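You operate a simulated robot arm through the tools that you are given. There is no shell and no other tool.

The job below is to be done with a simulated robot arm. You get a single attempt, and the scene is never put back.

Task
Rivet both bare corners of the panel in the riveting jig, length by the drawing.
Fine: both clamps shut before a stroke; hands clear of the ram; one stroke a corner; park the arm after.

The check looks at the end state, three seconds after you hand in, the way a careful person would. Anything else that was tipped, shoved, dropped, spilled or broken makes it a failure.

Robot
A 7-joint arm with a two-finger parallel gripper, fixed in place. Base frame: the origin is at the foot of the arm, x ahead of it, y to its left, z up; the work surface is at about z = 872. Readings come in mm, degrees, newtons and seconds.
Its first joint turns from -132.0 to 132.0 degrees. Payload 3.91 kg.
Tool frame: the origin (TCP) lies between the finger pads and is the grasp point; the fingertips stand 30 mm ahead of it; z points along the fingers, y is the line along which they close. The gripper opens to 110 mm. The fingers are 20 mm wide and 10 mm thick; the gripper's body (48 by 112 mm) begins 55 mm behind the TCP.
Orientation is that of the tool frame in the base frame, as a unit quaternion [x, y, z, w]. With the fingers straight down and closing along the base's y, the tool's x points along the base's -x, its y along +y and its z along -z.

Tools
- The arm moves only by the tool step_arm. Its argument "motion" is a list of rows, each an object (a shift or turn left out is 0, a gripper value left out holds the last) with "offset": the shift along the tool's x, y, z in mm, a list of three; "dr": the turn, a rotation vector about the tool's x, y, z in degrees, a list of three. In form: [{"offset": [x, y, z], "dr": [ax, ay, az]}, ...]. A call has 1 to 20 rows; each row shifts and turns the commanded pose from where the row before left it, along the tool's axes as they then stand. "claw" is the opening, from 0 (shut) to 1 (fully open), set as the call begins (left out, the last holds). Rows are played at 5 a second. More than 50 mm and 8.6 degrees between two rows, or a gripper value outside its range, and nothing of the call is played. A pose out of reach is approached as far as the arm can. The call stops where the force on the tool passes 90 N (or 10 N more than at its start, if that is more) or the arm is blocked; 0.2 s more then pass. Each finger travels about 108 mm/s and halts on what it meets, pressing with about 32 N; the grip force reading is that of the motor and also rises with nothing between the fingers. The clock runs only during rows and for 0.2 s after the last one: add rows that do not move to give the fingers time. It gives the time, the measured TCP pose, the force on the tool (base axes), the opening and the grip force at its end, in the units of the frame above (readings bear some noise), with the torque about the TCP (base axes, N m) and any sound that the robot's microphone picked up.
- Cameras (640 x 400 px; columns grow to the right, rows downward): "scene" is fixed at [60.9, 653.3, 1607.9]; the picture's right is [-0.37, -0.93, 0.00], its down [-0.46, 0.18, -0.87] and it looks along [0.81, -0.33, -0.49] (base axes); focal length 266 px, centre (320, 200). "wrist" rides on the gripper at [72, 17, -103] in the tool frame; the picture's right is [-0.23, 0.97, 0.00], its down [-0.76, -0.18, -0.62] and it looks along [-0.61, -0.14, 0.78] (tool axes); focal length 222 px, centre (320, 200). There is no depth. A picture from a camera that has moved, and an enlarged one, comes with that camera's place and axes in the base frame and with its lens. The place of the scene camera against the robot may be out by one fixed shift of up to 18 mm in any direction.
- capture(camera): a new picture of that camera. No time passes.
- enlarge(camera, box): a new picture of the part [left, top, right, bottom] of that camera's present view, enlarged. No time passes.
- hand_in(): hands the job in; it is judged then, once.

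Nothing tells you positions but the pictures and the camera data. Unless the task says otherwise, let go and move clear before handing in.

The tools are called after ">>>" as name(argument=value, ...) on one line, values as JSON. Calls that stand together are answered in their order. step_arm: Moves the arm, as the interface text tells. Its arguments: {"type":"object","properties":{"motion":{"type":"array"},"claw":{"type":"number"}},"required":["motion"]} The other tools are called the same way: capture (camera) takes a picture; enlarge (camera, box) takes an enlarged picture of a part of a camera's view; hand_in () hands the job in.

At the start:

```text
time: 0.0
ee_pos: [502.3, 242.0, 1481.1]
orientation: [0.0, 1.0, 0.001, -0.001]
wrist_force: [0.5, 0.7, 0.1]
torque: [-0.03, 0.01, 0.03]
gripper_width: 110.0
finger_force: 0.1
```

scene: 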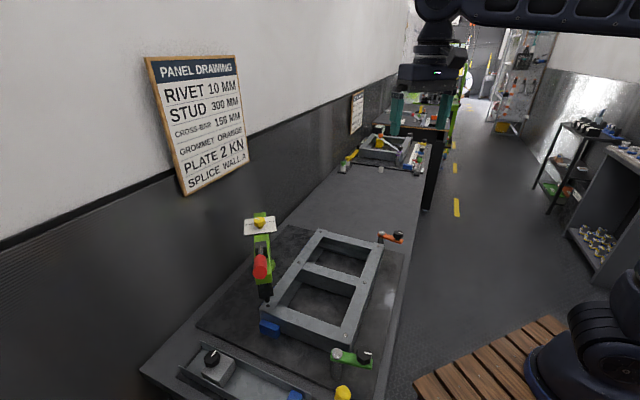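
wrist: 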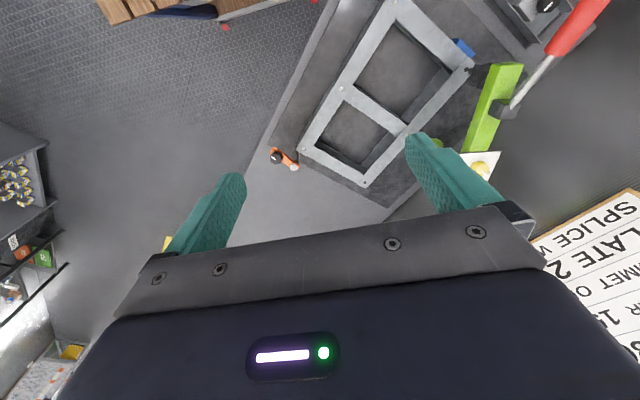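

I see a panel frame in a jig, with a green riveting head with a red lever, two clamps (one orange, one green), and a wall drawing saying RIVET 10 MM. I will enlarge the views to understand the parts before moving.

>>> enlarge(camera="scene", box=[130, 200, 420, 400])

>>> enlarge(camera="scene", box=[140, 50, 260, 200])

>>> enlarge(camera="wrist", box=[220, 0, 640, 220])

>>> enlarge(camera="scene", box=[320, 60, 470, 200])

```text
2.00 times, centred on (275, 300) of scene
camera zoom: at [60.9, 653.3, 1607.9], right [-0.37, -0.93, 0.0], down [-0.46, 0.18, -0.87], along [0.81, -0.33, -0.49], focal length 532 px, centre (410, 0)
```

zoom: 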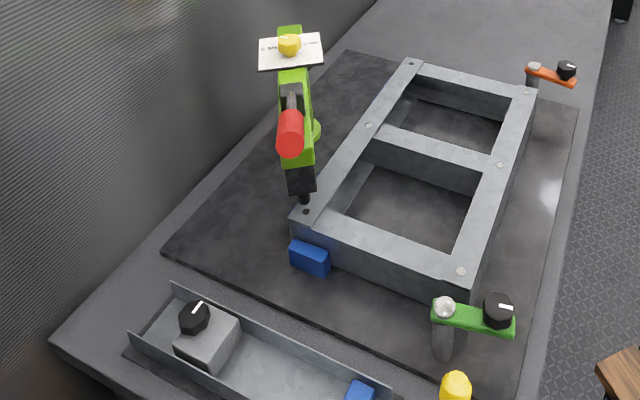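

```text
2.67 times, centred on (200, 125) of scene
camera zoom: at [60.9, 653.3, 1607.9], right [-0.37, -0.93, 0.0], down [-0.46, 0.18, -0.87], along [0.81, -0.33, -0.49], focal length 709 px, centre (640, 400)
```

zoom: 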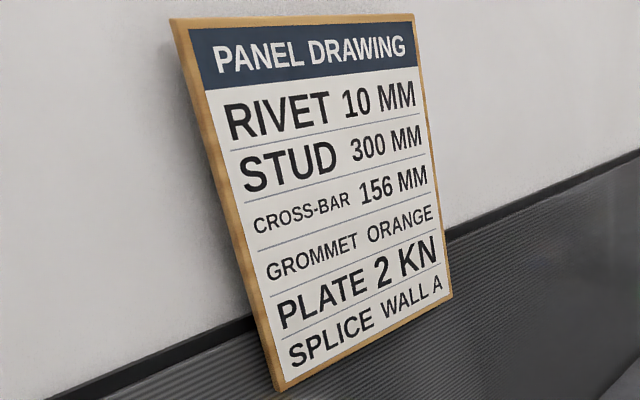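

```text
1.52 times, centred on (430, 110) of wrist
camera zoom: at [429.4, 258.2, 1583.8], right [0.23, 0.97, 0.0], down [0.76, -0.18, 0.62], along [0.61, -0.14, -0.78], focal length 338 px, centre (152, 337)
```

zoom: 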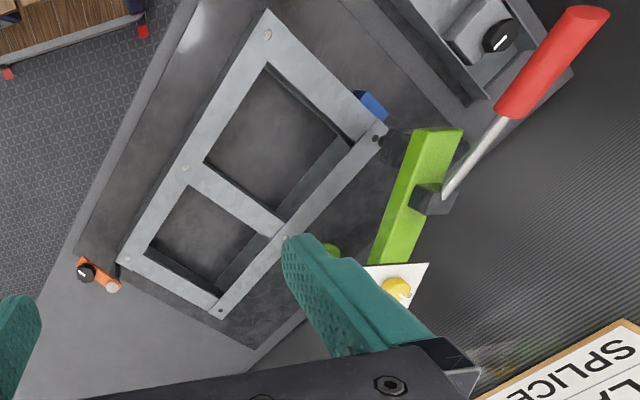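

```text
2.86 times, centred on (395, 130) of scene
camera zoom: at [60.9, 653.3, 1607.9], right [-0.37, -0.93, 0.0], down [-0.46, 0.18, -0.87], along [0.81, -0.33, -0.49], focal length 760 px, centre (106, 400)
```

zoom: 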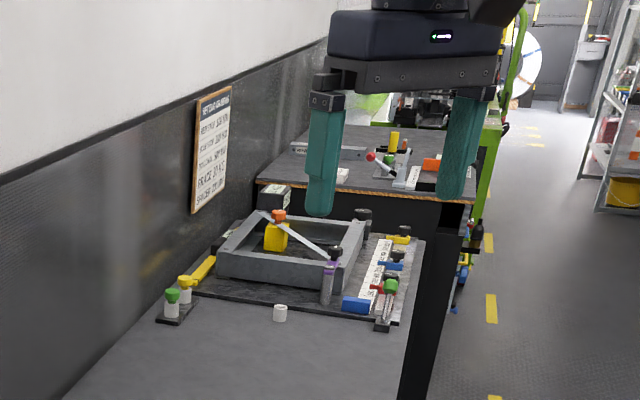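

The two dark holes (bare corners) look to be the corner under the riveter and the far corner on the same wall side. I'll zoom further on the riveter label, the dial box and the clamps.

>>> enlarge(camera="scene", box=[235, 205, 295, 245])

>>> enlarge(camera="scene", box=[230, 240, 330, 340])

>>> enlarge(camera="scene", box=[170, 330, 320, 400])

>>> enlarge(camera="scene", box=[310, 330, 400, 400])

>>> enlarge(camera="scene", box=[300, 220, 420, 290])

>>> enlarge(camera="wrist", box=[420, 0, 620, 190])

```text
10.00 times, centred on (265, 225) of scene
camera zoom: at [60.9, 653.3, 1607.9], right [-0.37, -0.93, 0.0], down [-0.46, 0.18, -0.87], along [0.81, -0.33, -0.49], focal length 2659 px, centre (870, -50)
```

zoom: 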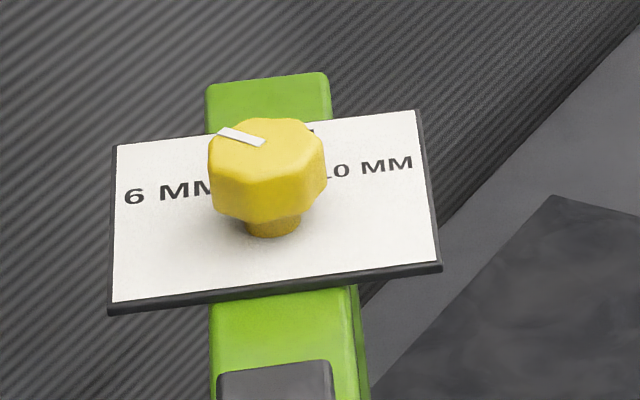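

```text
4.00 times, centred on (280, 290) of scene
camera zoom: at [60.9, 653.3, 1607.9], right [-0.37, -0.93, 0.0], down [-0.46, 0.18, -0.87], along [0.81, -0.33, -0.49], focal length 1064 px, centre (480, -160)
```

zoom: 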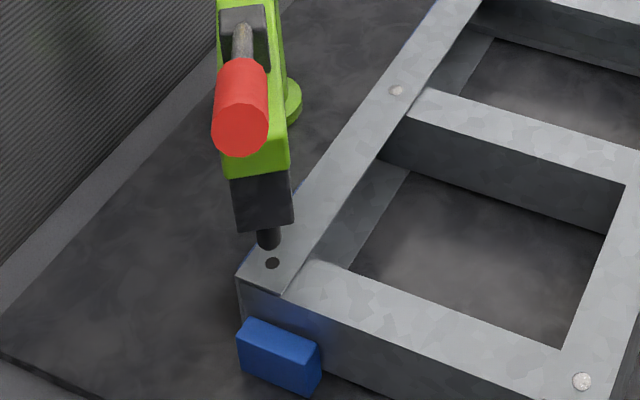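

```text
4.27 times, centred on (245, 365) of scene
camera zoom: at [60.9, 653.3, 1607.9], right [-0.37, -0.93, 0.0], down [-0.46, 0.18, -0.87], along [0.81, -0.33, -0.49], focal length 1134 px, centre (640, -504)
```

zoom: 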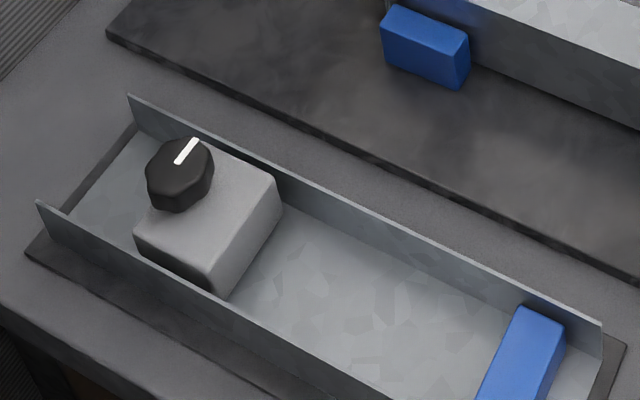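

```text
5.71 times, centred on (355, 365) of scene
camera zoom: at [60.9, 653.3, 1607.9], right [-0.37, -0.93, 0.0], down [-0.46, 0.18, -0.87], along [0.81, -0.33, -0.49], focal length 1520 px, centre (120, -743)
```

zoom: 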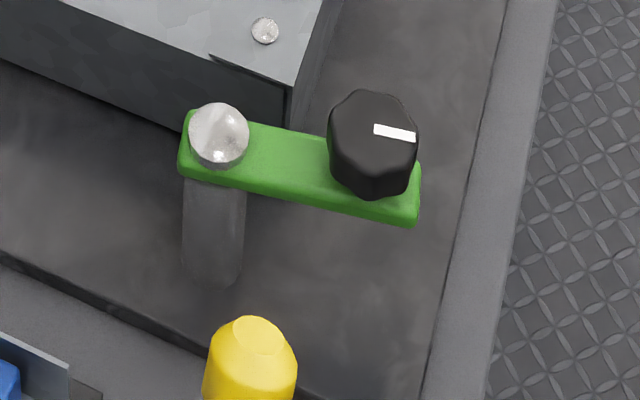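

```text
5.33 times, centred on (360, 255) of scene
camera zoom: at [60.9, 653.3, 1607.9], right [-0.37, -0.93, 0.0], down [-0.46, 0.18, -0.87], along [0.81, -0.33, -0.49], focal length 1418 px, centre (107, -93)
```

zoom: 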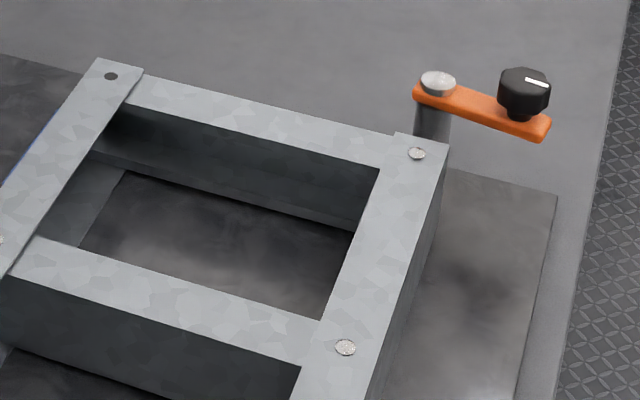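

```text
2.11 times, centred on (520, 95) of wrist
camera zoom: at [429.4, 258.2, 1583.8], right [0.23, 0.97, 0.0], down [0.76, -0.18, 0.62], along [0.61, -0.14, -0.78], focal length 468 px, centre (-101, 421)
```

zoom: 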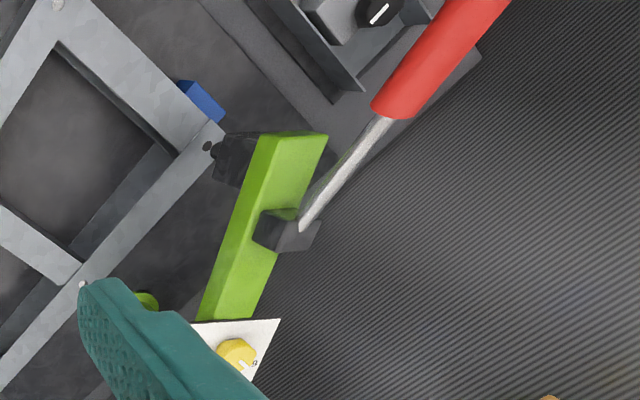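

Reading so far: the wall drawing says RIVET 10 MM, the riveter's yellow dial has 6 MM/10 MM marks, and both swing clamps (green and orange, with black knobs) look swung open. I'll move the wrist camera higher over the wall side to get a closer look at the riveter, staying well above everything.

>>> step_arm(motion=[{"offset": [12.75, 37.25, 16.4]}, {"offset": [12.75, 37.25, 16.4]}, {"offset": [12.75, 37.25, 16.4]}, {"offset": [12.75, 37.25, 16.4]}, {"offset": [12.75, 37.25, 16.4]}, {"offset": [12.75, 37.25, 16.4]}, {"offset": [12.75, 37.25, 16.4]}, {"offset": [12.75, 37.25, 16.4]}])

>>> capture(camera="wrist")

>>> capture(camera="scene")

```text
time: 1.8
ee_pos: [401.8, 536.5, 1351.4]
orientation: [0.0, 1.0, 0.002, 0.0]
wrist_force: [0.8, -0.6, 0.2]
torque: [0.05, -0.01, -0.02]
gripper_width: 109.9
finger_force: 0.0
```

```text
taken
camera wrist: at [329.4, 554.3, 1454.1], right [0.23, 0.97, 0.0], down [0.76, -0.18, 0.62], along [0.61, -0.14, -0.78], focal length 222 px, centre (320, 200)
```

wrist: 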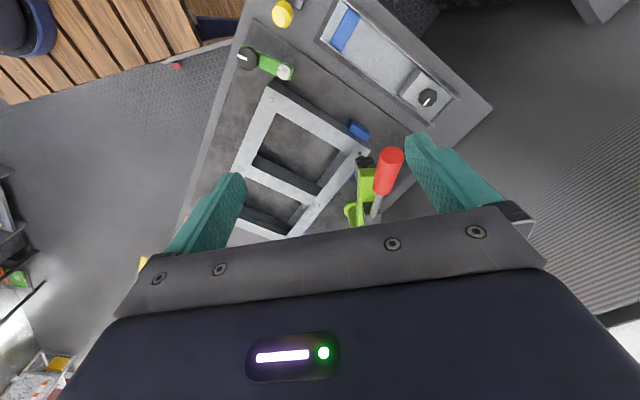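

```text
taken
```

scene: 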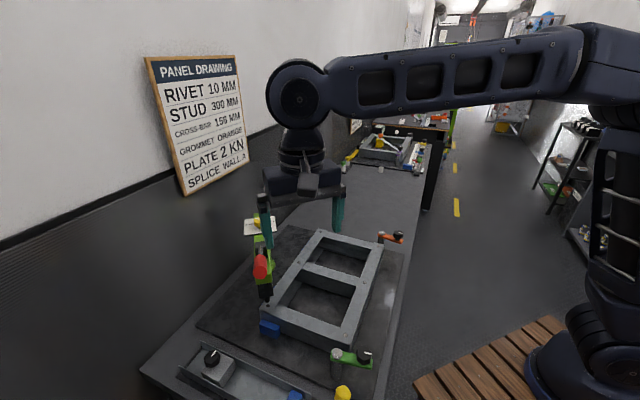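

The arm is now over the near end, and the wrist picture (upside down) shows the tray, green clamp, panel and riveter. I'll zoom in on each part from this viewpoint.

>>> enlarge(camera="wrist", box=[310, 110, 430, 240])

>>> enlarge(camera="wrist", box=[220, 20, 320, 110])

>>> enlarge(camera="wrist", box=[310, 0, 480, 130])

>>> enlarge(camera="wrist", box=[220, 70, 390, 240])

```text
3.08 times, centred on (370, 175) of wrist
camera zoom: at [329.4, 554.3, 1454.1], right [0.23, 0.97, 0.0], down [0.76, -0.18, 0.62], along [0.61, -0.14, -0.78], focal length 684 px, centre (166, 277)
```

zoom: 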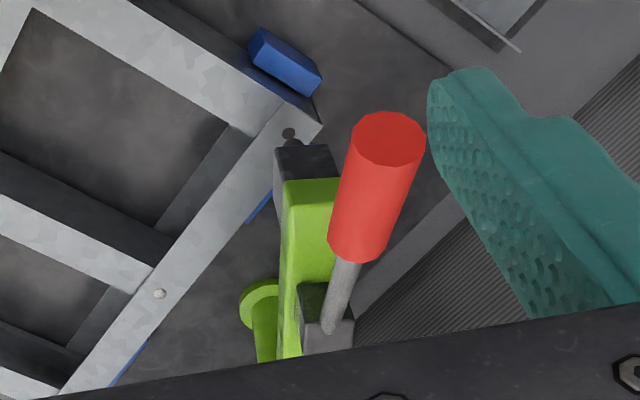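

```text
4.44 times, centred on (270, 65) of wrist
camera zoom: at [329.4, 554.3, 1454.1], right [0.23, 0.97, 0.0], down [0.76, -0.18, 0.62], along [0.61, -0.14, -0.78], focal length 987 px, centre (542, 800)
```

zoom: 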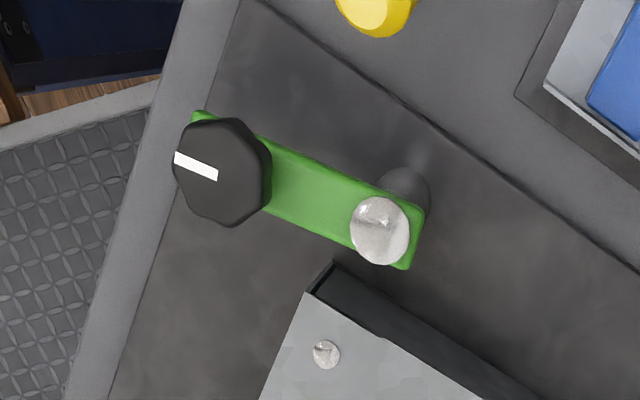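

```text
3.08 times, centred on (395, 65) of wrist
camera zoom: at [329.4, 554.3, 1454.1], right [0.23, 0.97, 0.0], down [0.76, -0.18, 0.62], along [0.61, -0.14, -0.78], focal length 684 px, centre (89, 615)
```

zoom: 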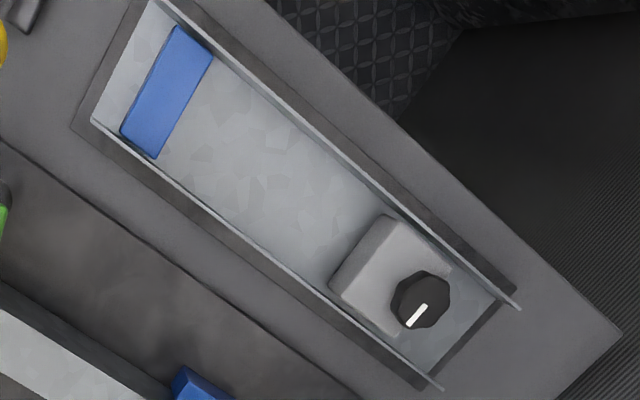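

```text
2.35 times, centred on (305, 155) of wrist
camera zoom: at [329.4, 554.3, 1454.1], right [0.23, 0.97, 0.0], down [0.76, -0.18, 0.62], along [0.61, -0.14, -0.78], focal length 523 px, centre (355, 306)
```

zoom: 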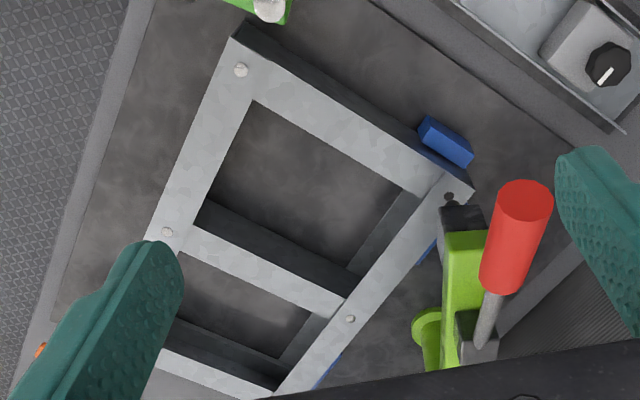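

The dial works out at about (777, 565, 1134), corner hole A at about (605, 594, 950) and corner hole D at about (892, 309, 950). I'll go back over the panel and turn the wrist so its camera looks toward the wall side, to see how the riveter is mounted.

>>> step_arm(motion=[{"offset": [-24.75, -29.5, 6.4]}, {"offset": [-24.75, -29.5, 6.4]}, {"offset": [-24.75, -29.5, 6.4]}, {"offset": [-24.75, -29.5, 6.4]}, {"offset": [-24.75, -29.5, 6.4]}, {"offset": [-24.75, -29.5, 6.4]}, {"offset": [-24.75, -29.5, 6.4]}, {"offset": [-24.75, -29.5, 6.4]}, {"dr": [0, 0, -8.2]}, {"dr": [0, 0, -8.2]}, {"dr": [0, 0, -8.2]}, {"dr": [0, 0, -8.2]}, {"dr": [0, 0, -8.2]}, {"dr": [0, 0, -8.2]}, {"dr": [0, 0, -8.2]}, {"dr": [0, 0, -8.2]}])

>>> capture(camera="wrist")

>>> capture(camera="scene")

```text
time: 5.2
ee_pos: [598.4, 302.9, 1298.4]
orientation: [-0.543, 0.84, 0.0, 0.001]
wrist_force: [0.4, 0.0, 0.2]
torque: [-0.01, 0.03, 0.02]
gripper_width: 109.8
finger_force: 0.1
```

```text
taken
camera wrist: at [552.3, 244.1, 1400.9], right [-0.79, 0.61, 0.0], down [0.47, 0.62, 0.62], along [0.38, 0.5, -0.78], focal length 222 px, centre (320, 200)
```

wrist: 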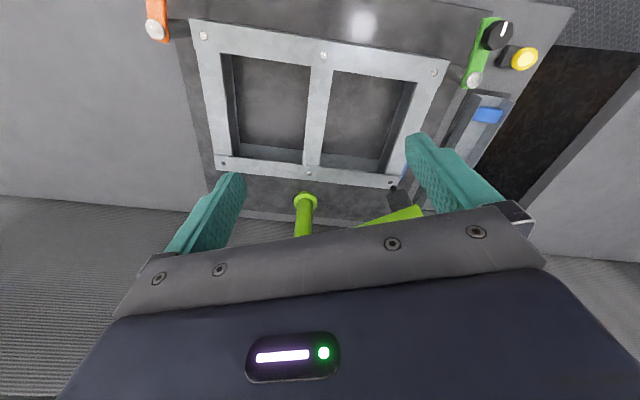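

```text
taken
```

scene: 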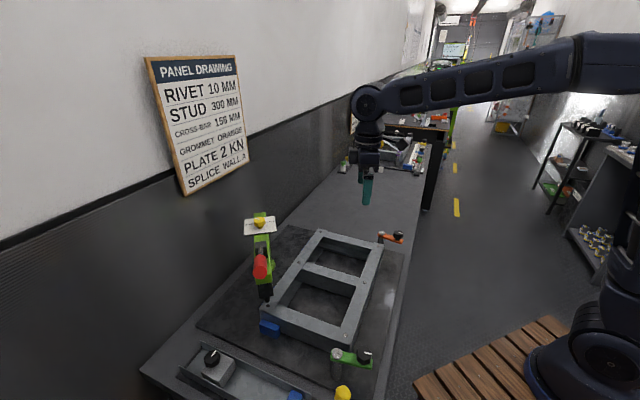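

The riveter sits on a round green post midway between the two bare corners (post near (849, 559)), so the head evidently swings from corner A to corner D. I'll raise and shift the camera to see the head, lever and dial from above.

>>> step_arm(motion=[{"offset": [-32.2, -7.8, -25.3]}, {"offset": [-32.2, -7.8, -25.3]}, {"offset": [-32.2, -7.8, -25.3]}, {"offset": [-32.2, -7.8, -25.3]}, {"offset": [-32.2, -7.8, -25.3]}, {"offset": [-32.2, -7.8, -25.3]}])

>>> capture(camera="wrist")

>>> enlarge(camera="wrist", box=[230, 60, 480, 220])

```text
time: 6.6
ee_pos: [720.5, 458.4, 1449.6]
orientation: [-0.542, 0.84, 0.0, 0.0]
wrist_force: [0.2, -1.5, 0.5]
torque: [0.06, -0.03, 0.02]
gripper_width: 110.2
finger_force: 0.2
```

```text
taken
camera wrist: at [674.5, 398.8, 1553.9], right [-0.79, 0.61, 0.0], down [0.48, 0.62, 0.62], along [0.38, 0.49, -0.78], focal length 222 px, centre (320, 200)
```

wrist: 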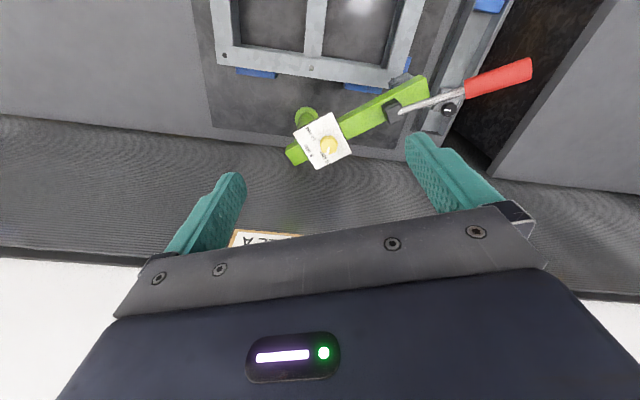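

```text
2.50 times, centred on (355, 140) of wrist
camera zoom: at [674.5, 398.8, 1553.9], right [-0.79, 0.61, 0.0], down [0.48, 0.62, 0.62], along [0.38, 0.49, -0.78], focal length 555 px, centre (232, 350)
```

zoom: 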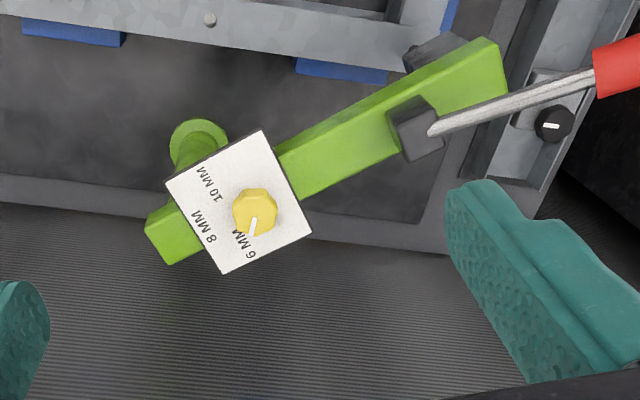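

The dial plate reads 6, 8 and 10 MM with the pointer at 6, so it must be turned to 10. The head swings about a post near (843, 552), and the red lever handle is up at about (504, 607, 1197). Next I'll look at the green clamp up close.

>>> step_arm(motion=[{"offset": [20.9, 32.3, 22]}, {"offset": [20.9, 32.3, 22]}, {"offset": [20.9, 32.3, 22]}, {"offset": [20.9, 32.3, 22]}, {"offset": [20.9, 32.3, 22]}, {"offset": [20.9, 32.3, 22]}, {"offset": [20.9, 32.3, 22]}, {"offset": [20.9, 32.3, 22]}, {"offset": [20.9, 32.3, 22]}, {"offset": [20.9, 32.3, 22]}])

>>> capture(camera="wrist")

>>> enlarge(camera="wrist", box=[230, 0, 480, 160])

```text
time: 8.8
ee_pos: [338.1, 400.9, 1229.2]
orientation: [-0.542, 0.841, 0.0, 0.0]
wrist_force: [0.3, 0.1, 0.0]
torque: [0.01, 0.04, 0.01]
gripper_width: 109.9
finger_force: 0.1
```

```text
taken
camera wrist: at [293.6, 342.5, 1332.2], right [-0.79, 0.61, 0.0], down [0.48, 0.62, 0.62], along [0.38, 0.49, -0.78], focal length 222 px, centre (320, 200)
```

wrist: 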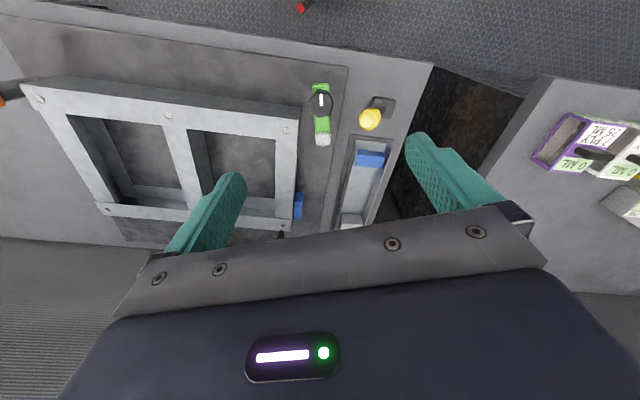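

```text
2.50 times, centred on (355, 80) of wrist
camera zoom: at [293.6, 342.5, 1332.2], right [-0.79, 0.61, 0.0], down [0.48, 0.62, 0.62], along [0.38, 0.49, -0.78], focal length 555 px, centre (232, 500)
```

zoom: 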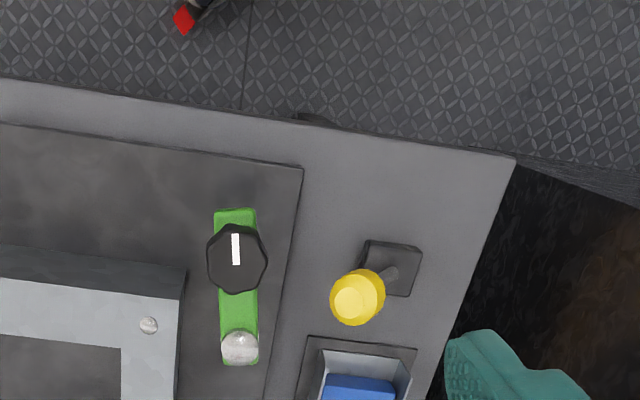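

The green clamp's arm pivots on the silver post (about (386, 470)) with its knob at about (348, 416) and points away from the panel, so it is open; the orange one mirrors it. I'll test in free air that the wrist can turn through the swing I need, then look again from that position.

>>> step_arm(motion=[{"dr": [0, 0, -8]}, {"dr": [0, 0, -8]}, {"dr": [0, 0, -8]}, {"dr": [0, 0, -8]}, {"dr": [0, 0, -8]}, {"dr": [0, 0, -8]}, {"dr": [0, 0, -8]}, {"dr": [0, 0, -8]}, {"dr": [0, 0, -6]}])

>>> capture(camera="wrist")

```text
time: 10.8
ee_pos: [340.0, 402.5, 1231.5]
orientation: [0.926, -0.377, -0.001, 0.0]
wrist_force: [-0.1, -0.2, 0.8]
torque: [-0.02, 0.01, -0.02]
gripper_width: 110.0
finger_force: 0.0
```

```text
taken
camera wrist: at [380.1, 340.1, 1333.5], right [-0.84, -0.54, 0.0], down [-0.42, 0.66, 0.62], along [-0.34, 0.53, -0.78], focal length 222 px, centre (320, 200)
```

wrist: 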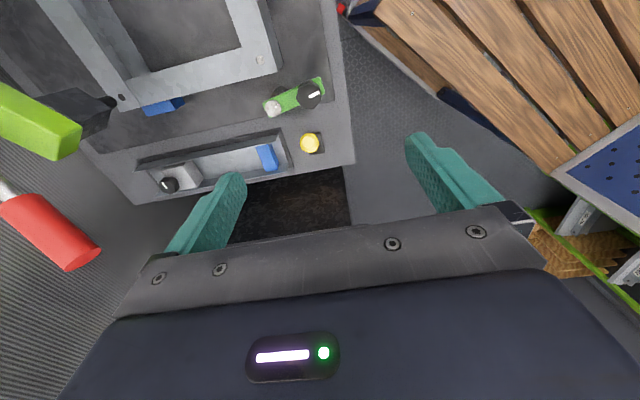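

The wrist turns that far without trouble. This angle also shows the riveter head and clamp, so I'll zoom in.

>>> enlarge(camera="wrist", box=[0, 50, 160, 150])

>>> enlarge(camera="wrist", box=[220, 40, 380, 170])

>>> enlarge(camera="wrist", box=[120, 100, 340, 220])

```text
4.00 times, centred on (80, 100) of wrist
camera zoom: at [380.1, 340.1, 1333.5], right [-0.84, -0.54, 0.0], down [-0.42, 0.66, 0.62], along [-0.34, 0.53, -0.78], focal length 888 px, centre (1280, 600)
```

zoom: 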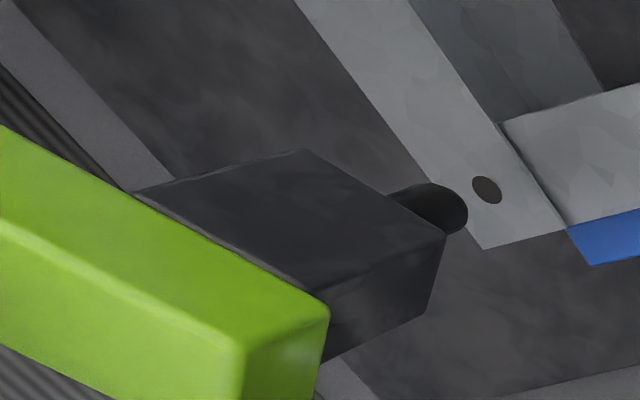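

```text
3.08 times, centred on (300, 105) of wrist
camera zoom: at [380.1, 340.1, 1333.5], right [-0.84, -0.54, 0.0], down [-0.42, 0.66, 0.62], along [-0.34, 0.53, -0.78], focal length 684 px, centre (382, 492)
```

zoom: 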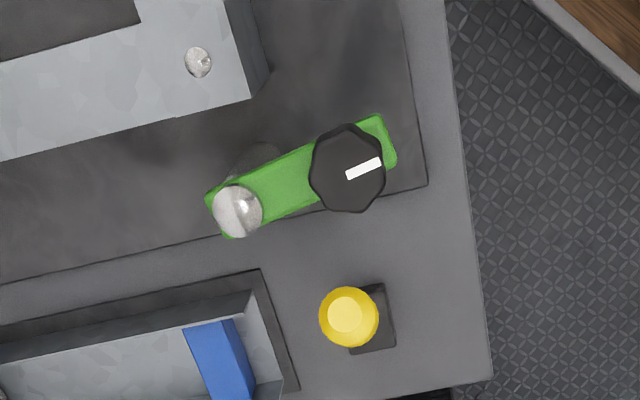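

```text
2.91 times, centred on (230, 160) of wrist
camera zoom: at [380.1, 340.1, 1333.5], right [-0.84, -0.54, 0.0], down [-0.42, 0.66, 0.62], along [-0.34, 0.53, -0.78], focal length 646 px, centre (582, 316)
```

zoom: 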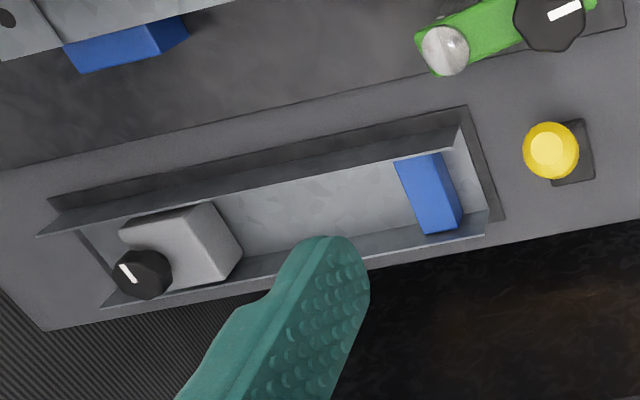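

The ram sits over corner A already, and the knob works out at (349, 419) with its top near z 981, post at (386, 471). I'll turn the fingers to straddle the green clamp's arm and come down above its knob, fully open.

>>> step_arm(motion=[{"dr": [0, 0, 8.06]}, {"dr": [0, 0, 8.06]}, {"dr": [0, 0, 8.06]}, {"dr": [0, 0, 8.06]}, {"dr": [0, 0, 8.06]}, {"dr": [0, 0, 8.06]}, {"dr": [0, 0, 8.06]}, {"dr": [0, 0, 8.06]}, {"dr": [0, 0, 8.06]}, {"dr": [0, 0, 8.06]}, {"offset": [-19.1, 2.0, 0]}, {"offset": [0, 0, 40]}, {"offset": [0, 0, 40]}, {"offset": [0, 0, 40]}, {"offset": [0, 0, 40]}, {"offset": [0, 0, 21]}], claw=1.0)

>>> capture(camera="wrist")

>>> enlarge(camera="scene", box=[290, 280, 440, 400])

```text
time: 14.2
ee_pos: [351.1, 420.0, 1049.4]
orientation: [-0.461, 0.887, 0.0, 0.001]
wrist_force: [0.1, 0.9, 0.2]
torque: [-0.03, -0.04, 0.02]
gripper_width: 110.1
finger_force: 0.1
```

```text
taken
camera wrist: at [295.0, 369.9, 1152.1], right [-0.67, 0.74, 0.0], down [0.58, 0.52, 0.62], along [0.46, 0.42, -0.78], focal length 222 px, centre (320, 200)
```

wrist: 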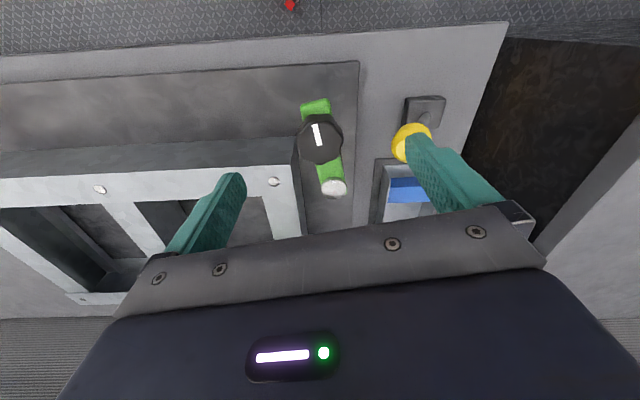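

```text
3.33 times, centred on (365, 340) of scene
camera zoom: at [60.9, 653.3, 1607.9], right [-0.37, -0.93, 0.0], down [-0.46, 0.18, -0.87], along [0.81, -0.33, -0.49], focal length 886 px, centre (170, -267)
```

zoom: 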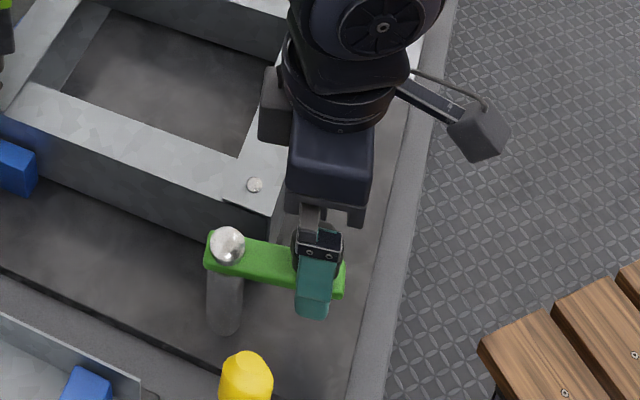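

The fingers straddle the green clamp's knob nicely. I'll narrow the opening to about 55 mm so I stay clear of the yellow peg, and lower around the knob.

>>> step_arm(motion=[{}, {}, {}, {"offset": [0, 0, 20]}, {"offset": [0, 0, 20]}, {"offset": [0, 0, 15]}, {}], claw=0.5)

>>> capture(camera="wrist")

>>> enlarge(camera="scene", box=[290, 280, 440, 400])

```text
time: 15.8
ee_pos: [350.2, 417.7, 994.9]
orientation: [-0.462, 0.887, 0.0, 0.0]
wrist_force: [-1.0, 0.1, 0.4]
torque: [-0.02, 0.01, -0.02]
gripper_width: 55.1
finger_force: 0.1
```

```text
taken
camera wrist: at [294.5, 368.5, 1098.2], right [-0.67, 0.74, 0.0], down [0.58, 0.52, 0.62], along [0.46, 0.42, -0.78], focal length 222 px, centre (320, 200)
```

wrist: 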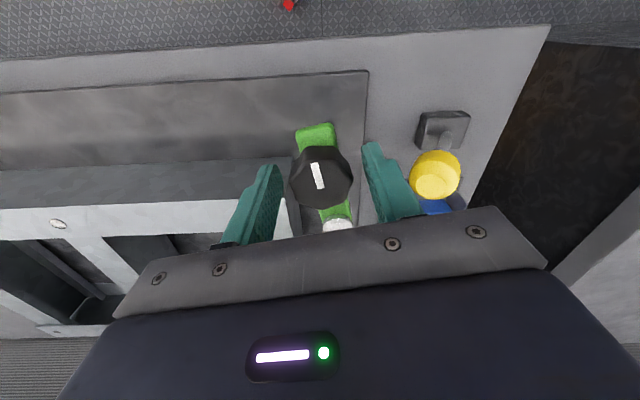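

```text
3.33 times, centred on (365, 340) of scene
camera zoom: at [60.9, 653.3, 1607.9], right [-0.37, -0.93, 0.0], down [-0.46, 0.18, -0.87], along [0.81, -0.33, -0.49], focal length 886 px, centre (170, -267)
```

zoom: 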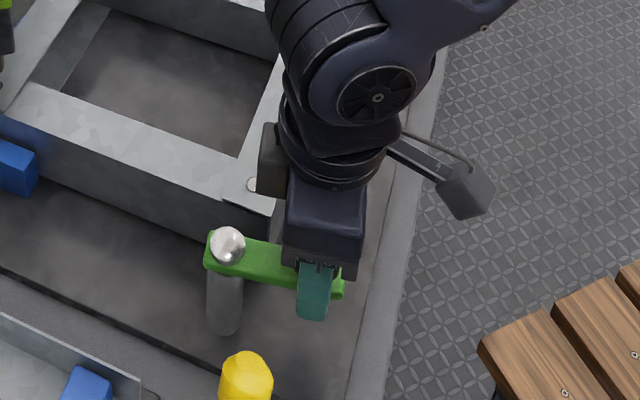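

The knob is centred between the fingers with tips at about z 965, above the panel top. I'll grip the knob and swing the arm toward the panel corner in small steps along its arc, watching the force.

>>> step_arm(motion=[{}, {}, {}], claw=0.28)

>>> step_arm(motion=[{"offset": [-0.15, -4.32, 0], "dr": [0, 0, -4]}, {"offset": [-0.15, -4.32, 0], "dr": [0, 0, -4]}, {"offset": [-0.15, -4.32, 0], "dr": [0, 0, -4]}, {"offset": [-0.15, -4.32, 0], "dr": [0, 0, -4]}, {"offset": [-0.15, -4.32, 0], "dr": [0, 0, -4]}])

>>> capture(camera="wrist")

```text
time: 16.6
ee_pos: [349.5, 418.6, 995.4]
orientation: [-0.462, 0.887, 0.0, -0.001]
wrist_force: [-3.4, -0.7, -5.9]
torque: [0.04, -0.35, 0.12]
gripper_width: 36.4
finger_force: 45.1
```

```text
time: 17.8
ee_pos: [368.8, 409.1, 995.1]
orientation: [-0.609, 0.794, 0.001, 0.001]
wrist_force: [6.5, -8.0, 21.7]
torque: [-0.03, 0.29, -0.58]
gripper_width: 36.5
finger_force: 45.0
```

```text
taken
camera wrist: at [333.1, 343.8, 1098.0], right [-0.88, 0.47, 0.0], down [0.37, 0.69, 0.62], along [0.29, 0.55, -0.78], focal length 222 px, centre (320, 200)
```

wrist: 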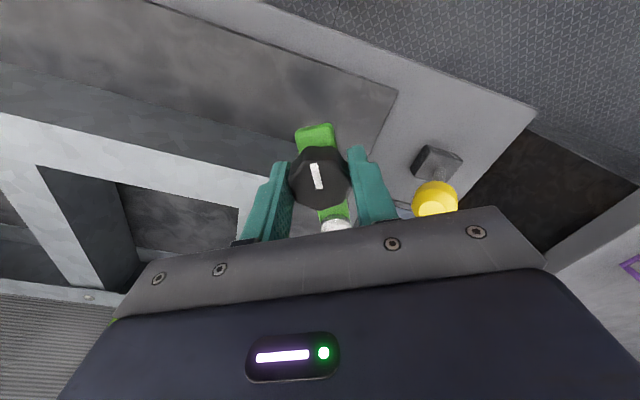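

The clamp arm is swinging along with the gripper. I'll continue in small steps.

>>> step_arm(motion=[{"offset": [-0.15, -4.32, 0], "dr": [0, 0, -4]}, {"offset": [-0.15, -4.32, 0], "dr": [0, 0, -4]}, {"offset": [-0.15, -4.32, 0], "dr": [0, 0, -4]}, {"offset": [-0.15, -4.32, 0], "dr": [0, 0, -4]}, {"offset": [-0.15, -4.32, 0], "dr": [0, 0, -4]}])

>>> step_arm(motion=[{"offset": [-0.15, -4.32, 0], "dr": [0, 0, -4]}, {"offset": [-0.15, -4.32, 0], "dr": [0, 0, -4]}, {"offset": [-0.15, -4.32, 0], "dr": [0, 0, -4]}, {"offset": [-0.15, -4.32, 0], "dr": [0, 0, -4]}, {"offset": [-0.15, -4.32, 0], "dr": [0, 0, -4]}])

>>> capture(camera="wrist")

>>> enlarge(camera="scene", box=[290, 280, 440, 400])

```text
time: 19.0
ee_pos: [388.8, 408.7, 993.9]
orientation: [0.738, -0.674, -0.001, -0.001]
wrist_force: [-3.4, -8.5, 29.4]
torque: [0.13, -0.19, 0.22]
gripper_width: 36.5
finger_force: 44.8
```

```text
time: 20.2
ee_pos: [410.2, 413.2, 995.2]
orientation: [0.844, -0.537, 0.0, 0.0]
wrist_force: [-5.5, -11.7, 15.1]
torque: [0.05, -0.22, 0.55]
gripper_width: 36.5
finger_force: 44.3
```

```text
taken
camera wrist: at [426.0, 340.2, 1097.0], right [-0.98, -0.21, 0.0], down [-0.16, 0.77, 0.62], along [-0.13, 0.61, -0.78], focal length 222 px, centre (320, 200)
```

wrist: 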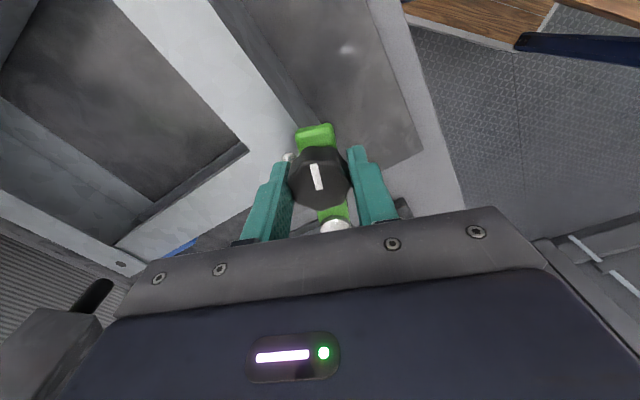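

```text
3.33 times, centred on (365, 340) of scene
camera zoom: at [60.9, 653.3, 1607.9], right [-0.37, -0.93, 0.0], down [-0.46, 0.18, -0.87], along [0.81, -0.33, -0.49], focal length 886 px, centre (170, -267)
```

zoom: 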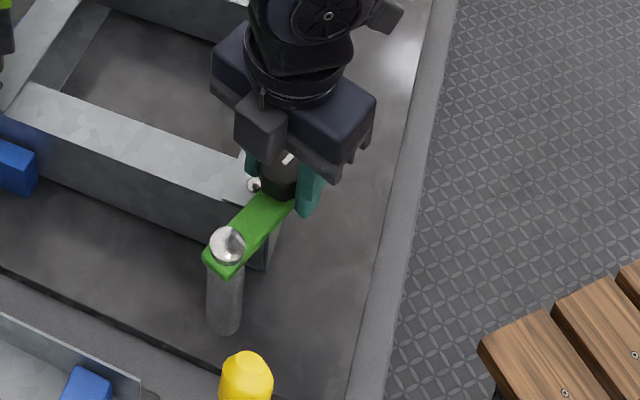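

The arm is now coming over the panel's corner. I'll continue the last stretch, watching for a stop.

>>> step_arm(motion=[{"offset": [-0.15, -4.32, 0], "dr": [0, 0, -4]}, {"offset": [-0.15, -4.32, 0], "dr": [0, 0, -4]}, {"offset": [-0.15, -4.32, 0], "dr": [0, 0, -4]}])

>>> step_arm(motion=[{"offset": [-0.15, -4.32, 0], "dr": [0, 0, -4]}, {"offset": [-0.08, -2.16, 0], "dr": [0, 0, -2]}])

>>> capture(camera="wrist")

>>> enlarge(camera="scene", box=[290, 280, 440, 400])

```text
time: 21.0
ee_pos: [421.4, 420.9, 993.8]
orientation: [0.895, -0.446, 0.0, 0.0]
wrist_force: [1.8, -10.5, 6.1]
torque: [-0.25, -0.49, 0.3]
gripper_width: 36.4
finger_force: 44.9
```

```text
time: 21.6
ee_pos: [426.6, 422.4, 993.9]
orientation: [0.917, -0.399, 0.0, 0.0]
wrist_force: [7.5, -13.2, 1.6]
torque: [0.91, 0.18, 0.32]
gripper_width: 36.6
finger_force: 45.0
```

```text
taken
camera wrist: at [464.2, 359.2, 1096.9], right [-0.87, -0.5, 0.0], down [-0.39, 0.68, 0.62], along [-0.31, 0.54, -0.78], focal length 222 px, centre (320, 200)
```

wrist: 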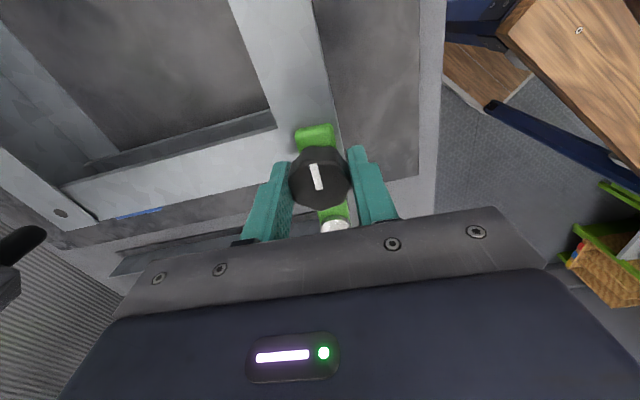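

```text
3.33 times, centred on (365, 340) of scene
camera zoom: at [60.9, 653.3, 1607.9], right [-0.37, -0.93, 0.0], down [-0.46, 0.18, -0.87], along [0.81, -0.33, -0.49], focal length 886 px, centre (170, -267)
```

zoom: 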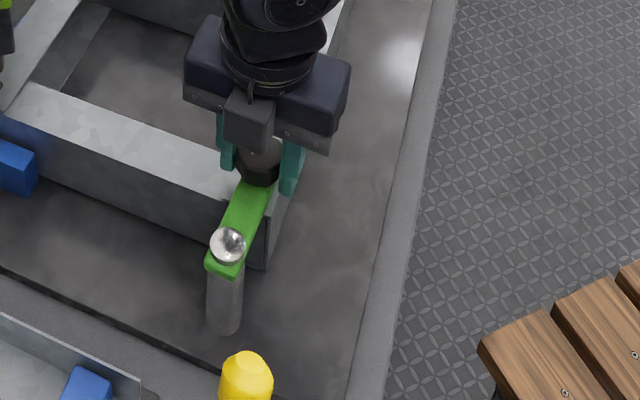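

The arm is now nearly square to the panel edge with no stop felt. I'll go on in 1–2° steps to see if there's a stop near the square position.

>>> step_arm(motion=[{"offset": [-0.04, -2.16, 0], "dr": [0, 0, -2]}, {}])

>>> step_arm(motion=[{"offset": [-0.04, -2.16, 0], "dr": [0, 0, -2]}, {}])

>>> step_arm(motion=[{"offset": [-0.04, -2.16, 0], "dr": [0, 0, -2]}, {}])

```text
time: 22.2
ee_pos: [429.5, 425.6, 994.1]
orientation: [0.924, -0.383, 0.0, 0.001]
wrist_force: [9.9, -12.7, -0.9]
torque: [-0.34, -0.87, 0.29]
gripper_width: 36.4
finger_force: 45.0
```

```text
time: 22.8
ee_pos: [428.0, 425.3, 994.8]
orientation: [0.931, -0.366, -0.001, 0.0]
wrist_force: [-2.3, -28.3, 3.6]
torque: [-0.21, 0.04, -0.05]
gripper_width: 36.6
finger_force: 44.8
```

```text
time: 23.4
ee_pos: [427.8, 427.6, 994.3]
orientation: [0.937, -0.349, -0.001, 0.001]
wrist_force: [-30.0, -48.9, -5.1]
torque: [-0.15, 0.1, 0.23]
gripper_width: 36.5
finger_force: 45.0
```

Force rises sharply now, so the clamp has reached its stop at about the square position: it's shut. I'll ease off slightly, open, and lift straight up.

>>> step_arm(motion=[{"offset": [-0.04, 2.16, 0], "dr": [0, 0, 2]}, {}])

>>> step_arm(motion=[{}, {}, {}, {}], claw=0.5)

>>> step_arm(motion=[{"offset": [0, 0, -20]}, {"offset": [0, 0, -40]}, {"offset": [0, 0, -40]}, {"offset": [0, 0, -40]}, {"offset": [0, 0, -40]}])

>>> capture(camera="wrist")

>>> enlarge(camera="scene", box=[290, 280, 440, 400])

```text
time: 24.0
ee_pos: [428.6, 426.9, 994.0]
orientation: [0.93, -0.367, 0.0, 0.0]
wrist_force: [-19.6, -33.6, -20.4]
torque: [0.32, -0.38, 0.49]
gripper_width: 36.6
finger_force: 44.9
```

```text
time: 25.0
ee_pos: [429.4, 427.4, 993.0]
orientation: [0.931, -0.366, 0.0, 0.0]
wrist_force: [0.2, 0.1, 0.3]
torque: [-0.01, 0.0, 0.01]
gripper_width: 55.0
finger_force: 0.0
```

```text
time: 26.2
ee_pos: [429.8, 426.0, 1174.8]
orientation: [0.93, -0.367, 0.0, 0.0]
wrist_force: [0.1, 0.7, -0.5]
torque: [-0.02, 0.03, -0.01]
gripper_width: 54.9
finger_force: 0.2
```

```text
taken
camera wrist: at [472.3, 365.4, 1276.6], right [-0.83, -0.56, 0.0], down [-0.44, 0.65, 0.62], along [-0.35, 0.52, -0.78], focal length 222 px, centre (320, 200)
```

wrist: 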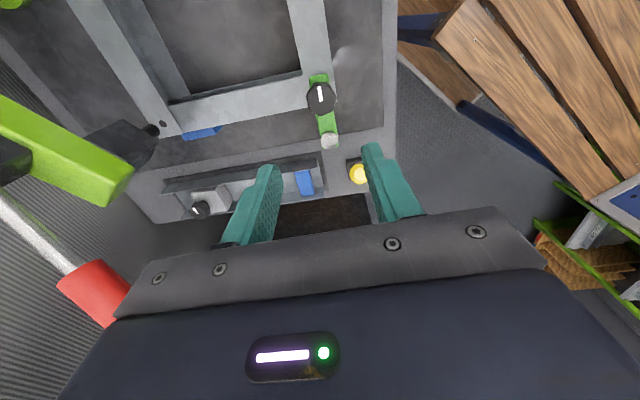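

```text
3.33 times, centred on (365, 340) of scene
camera zoom: at [60.9, 653.3, 1607.9], right [-0.37, -0.93, 0.0], down [-0.46, 0.18, -0.87], along [0.81, -0.33, -0.49], focal length 886 px, centre (170, -267)
```

zoom: 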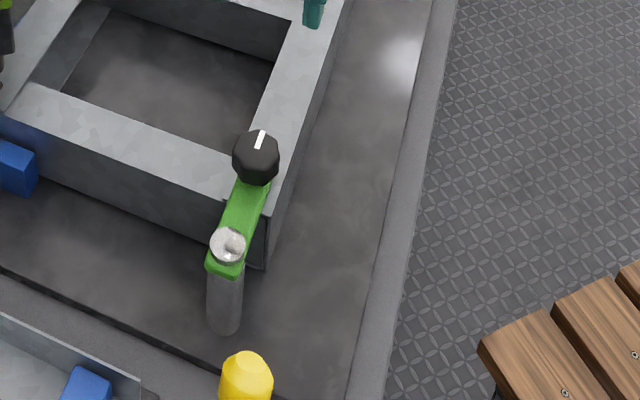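

The green clamp is shut over its corner. Now I'll move across at safe height to the orange clamp (post near (781, 86), knob near (738, 44)) and turn the wrist to line up with it.

>>> step_arm(motion=[{"offset": [44.2, 6.2, 0]}, {"offset": [44.2, 6.2, 0]}, {"offset": [44.2, 6.2, 0]}, {"offset": [44.2, 6.2, 0]}, {"offset": [44.2, 6.2, 0]}, {"offset": [44.2, 6.2, 0]}, {"offset": [44.2, 6.2, 0]}, {"offset": [44.2, 6.2, 0]}, {"offset": [44.2, 6.2, 0]}, {"offset": [44.2, 6.2, 0]}, {"offset": [44.2, 6.2, 0]}], claw=1.0)

>>> step_arm(motion=[{"dr": [0, 0, 7.67]}, {"dr": [0, 0, 7.67]}, {"dr": [0, 0, 7.67]}, {"dr": [0, 0, 7.67]}, {"dr": [0, 0, 7.67]}, {"dr": [0, 0, 7.67]}, {"dr": [0, 0, 7.67]}, {"dr": [0, 0, 7.67]}, {"dr": [0, 0, 7.67]}, {"dr": [0, 0, 7.67]}, {"dr": [0, 0, 7.67]}, {"dr": [0, 0, 7.67]}])

>>> capture(camera="wrist")

>>> capture(camera="scene")

```text
time: 28.6
ee_pos: [736.8, 47.7, 1176.2]
orientation: [0.931, -0.366, 0.0, -0.001]
wrist_force: [-0.6, -0.1, 0.1]
torque: [-0.06, -0.01, 0.02]
gripper_width: 109.9
finger_force: 0.0
```

```text
time: 31.2
ee_pos: [738.3, 44.4, 1173.9]
orientation: [-0.381, 0.924, 0.0, 0.0]
wrist_force: [0.5, 0.7, -0.5]
torque: [0.0, -0.03, -0.01]
gripper_width: 110.0
finger_force: 0.0
```

```text
taken
camera wrist: at [675.3, 6.2, 1276.5], right [-0.53, 0.85, 0.0], down [0.67, 0.41, 0.62], along [0.53, 0.33, -0.78], focal length 222 px, centre (320, 200)
```

wrist: 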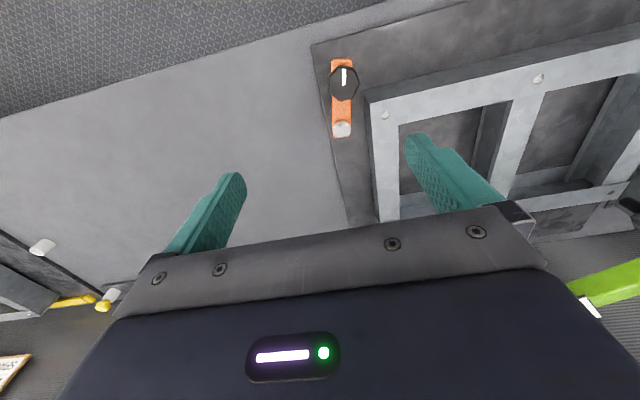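

```text
taken
```

scene: 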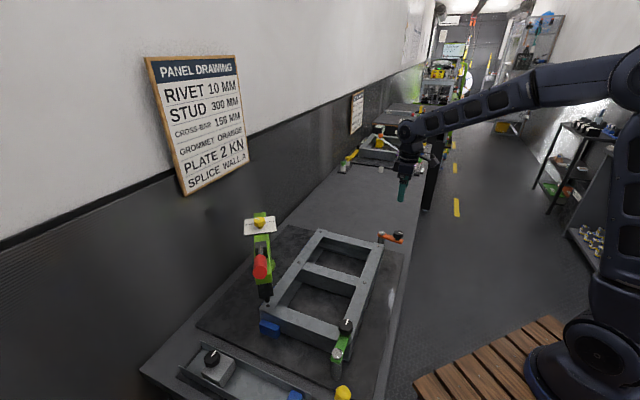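

The orange knob works out at (710, 61) and its post at (762, 96), mirror of the green one. I'll align with its arm and lower to just above it.

>>> step_arm(motion=[{"dr": [0, 0, 5.4]}, {"dr": [0, 0, 5.4]}, {"offset": [14.4, 29.8, 0]}, {"offset": [0, 0, 40]}, {"offset": [0, 0, 40]}, {"offset": [0, 0, 44]}, {}])

>>> capture(camera="wrist")

```text
time: 32.8
ee_pos: [708.2, 63.6, 1050.7]
orientation: [-0.294, 0.956, 0.0, 0.0]
wrist_force: [0.5, -0.1, 0.2]
torque: [0.0, 0.02, -0.02]
gripper_width: 110.0
finger_force: 0.1
```

```text
taken
camera wrist: at [639.3, 36.5, 1153.1], right [-0.36, 0.93, 0.0], down [0.73, 0.28, 0.62], along [0.58, 0.22, -0.78], focal length 222 px, centre (320, 200)
```

wrist: 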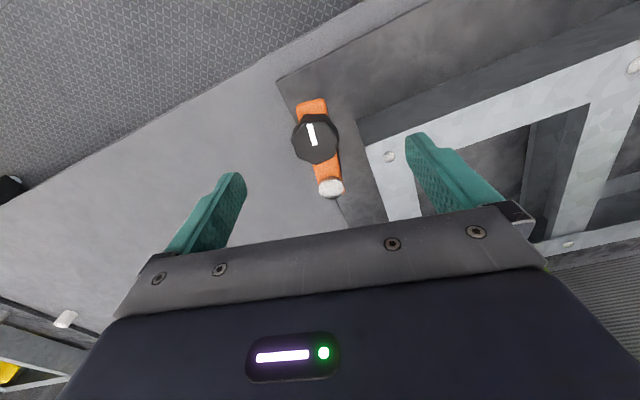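

Well aligned, with about 5 mm to correct sideways. I'll correct, narrow the opening and lower around the knob.

>>> step_arm(motion=[{"offset": [0, -5, 0], "dr": [0, 0, -3.5]}, {}, {}, {"offset": [0, 0, 20]}, {"offset": [0, 0, 20]}, {"offset": [0, 0, 16]}, {}], claw=0.5)

>>> capture(camera="wrist")

```text
time: 34.4
ee_pos: [713.0, 58.5, 994.9]
orientation: [-0.322, 0.947, 0.0, 0.0]
wrist_force: [0.2, 0.9, -0.1]
torque: [-0.01, -0.01, 0.01]
gripper_width: 54.8
finger_force: 0.1
```

```text
taken
camera wrist: at [644.9, 27.7, 1097.2], right [-0.42, 0.91, 0.0], down [0.71, 0.32, 0.62], along [0.57, 0.26, -0.78], focal length 222 px, centre (320, 200)
```

wrist: 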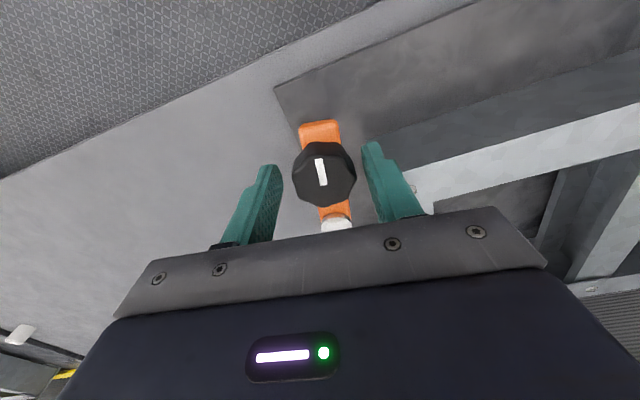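

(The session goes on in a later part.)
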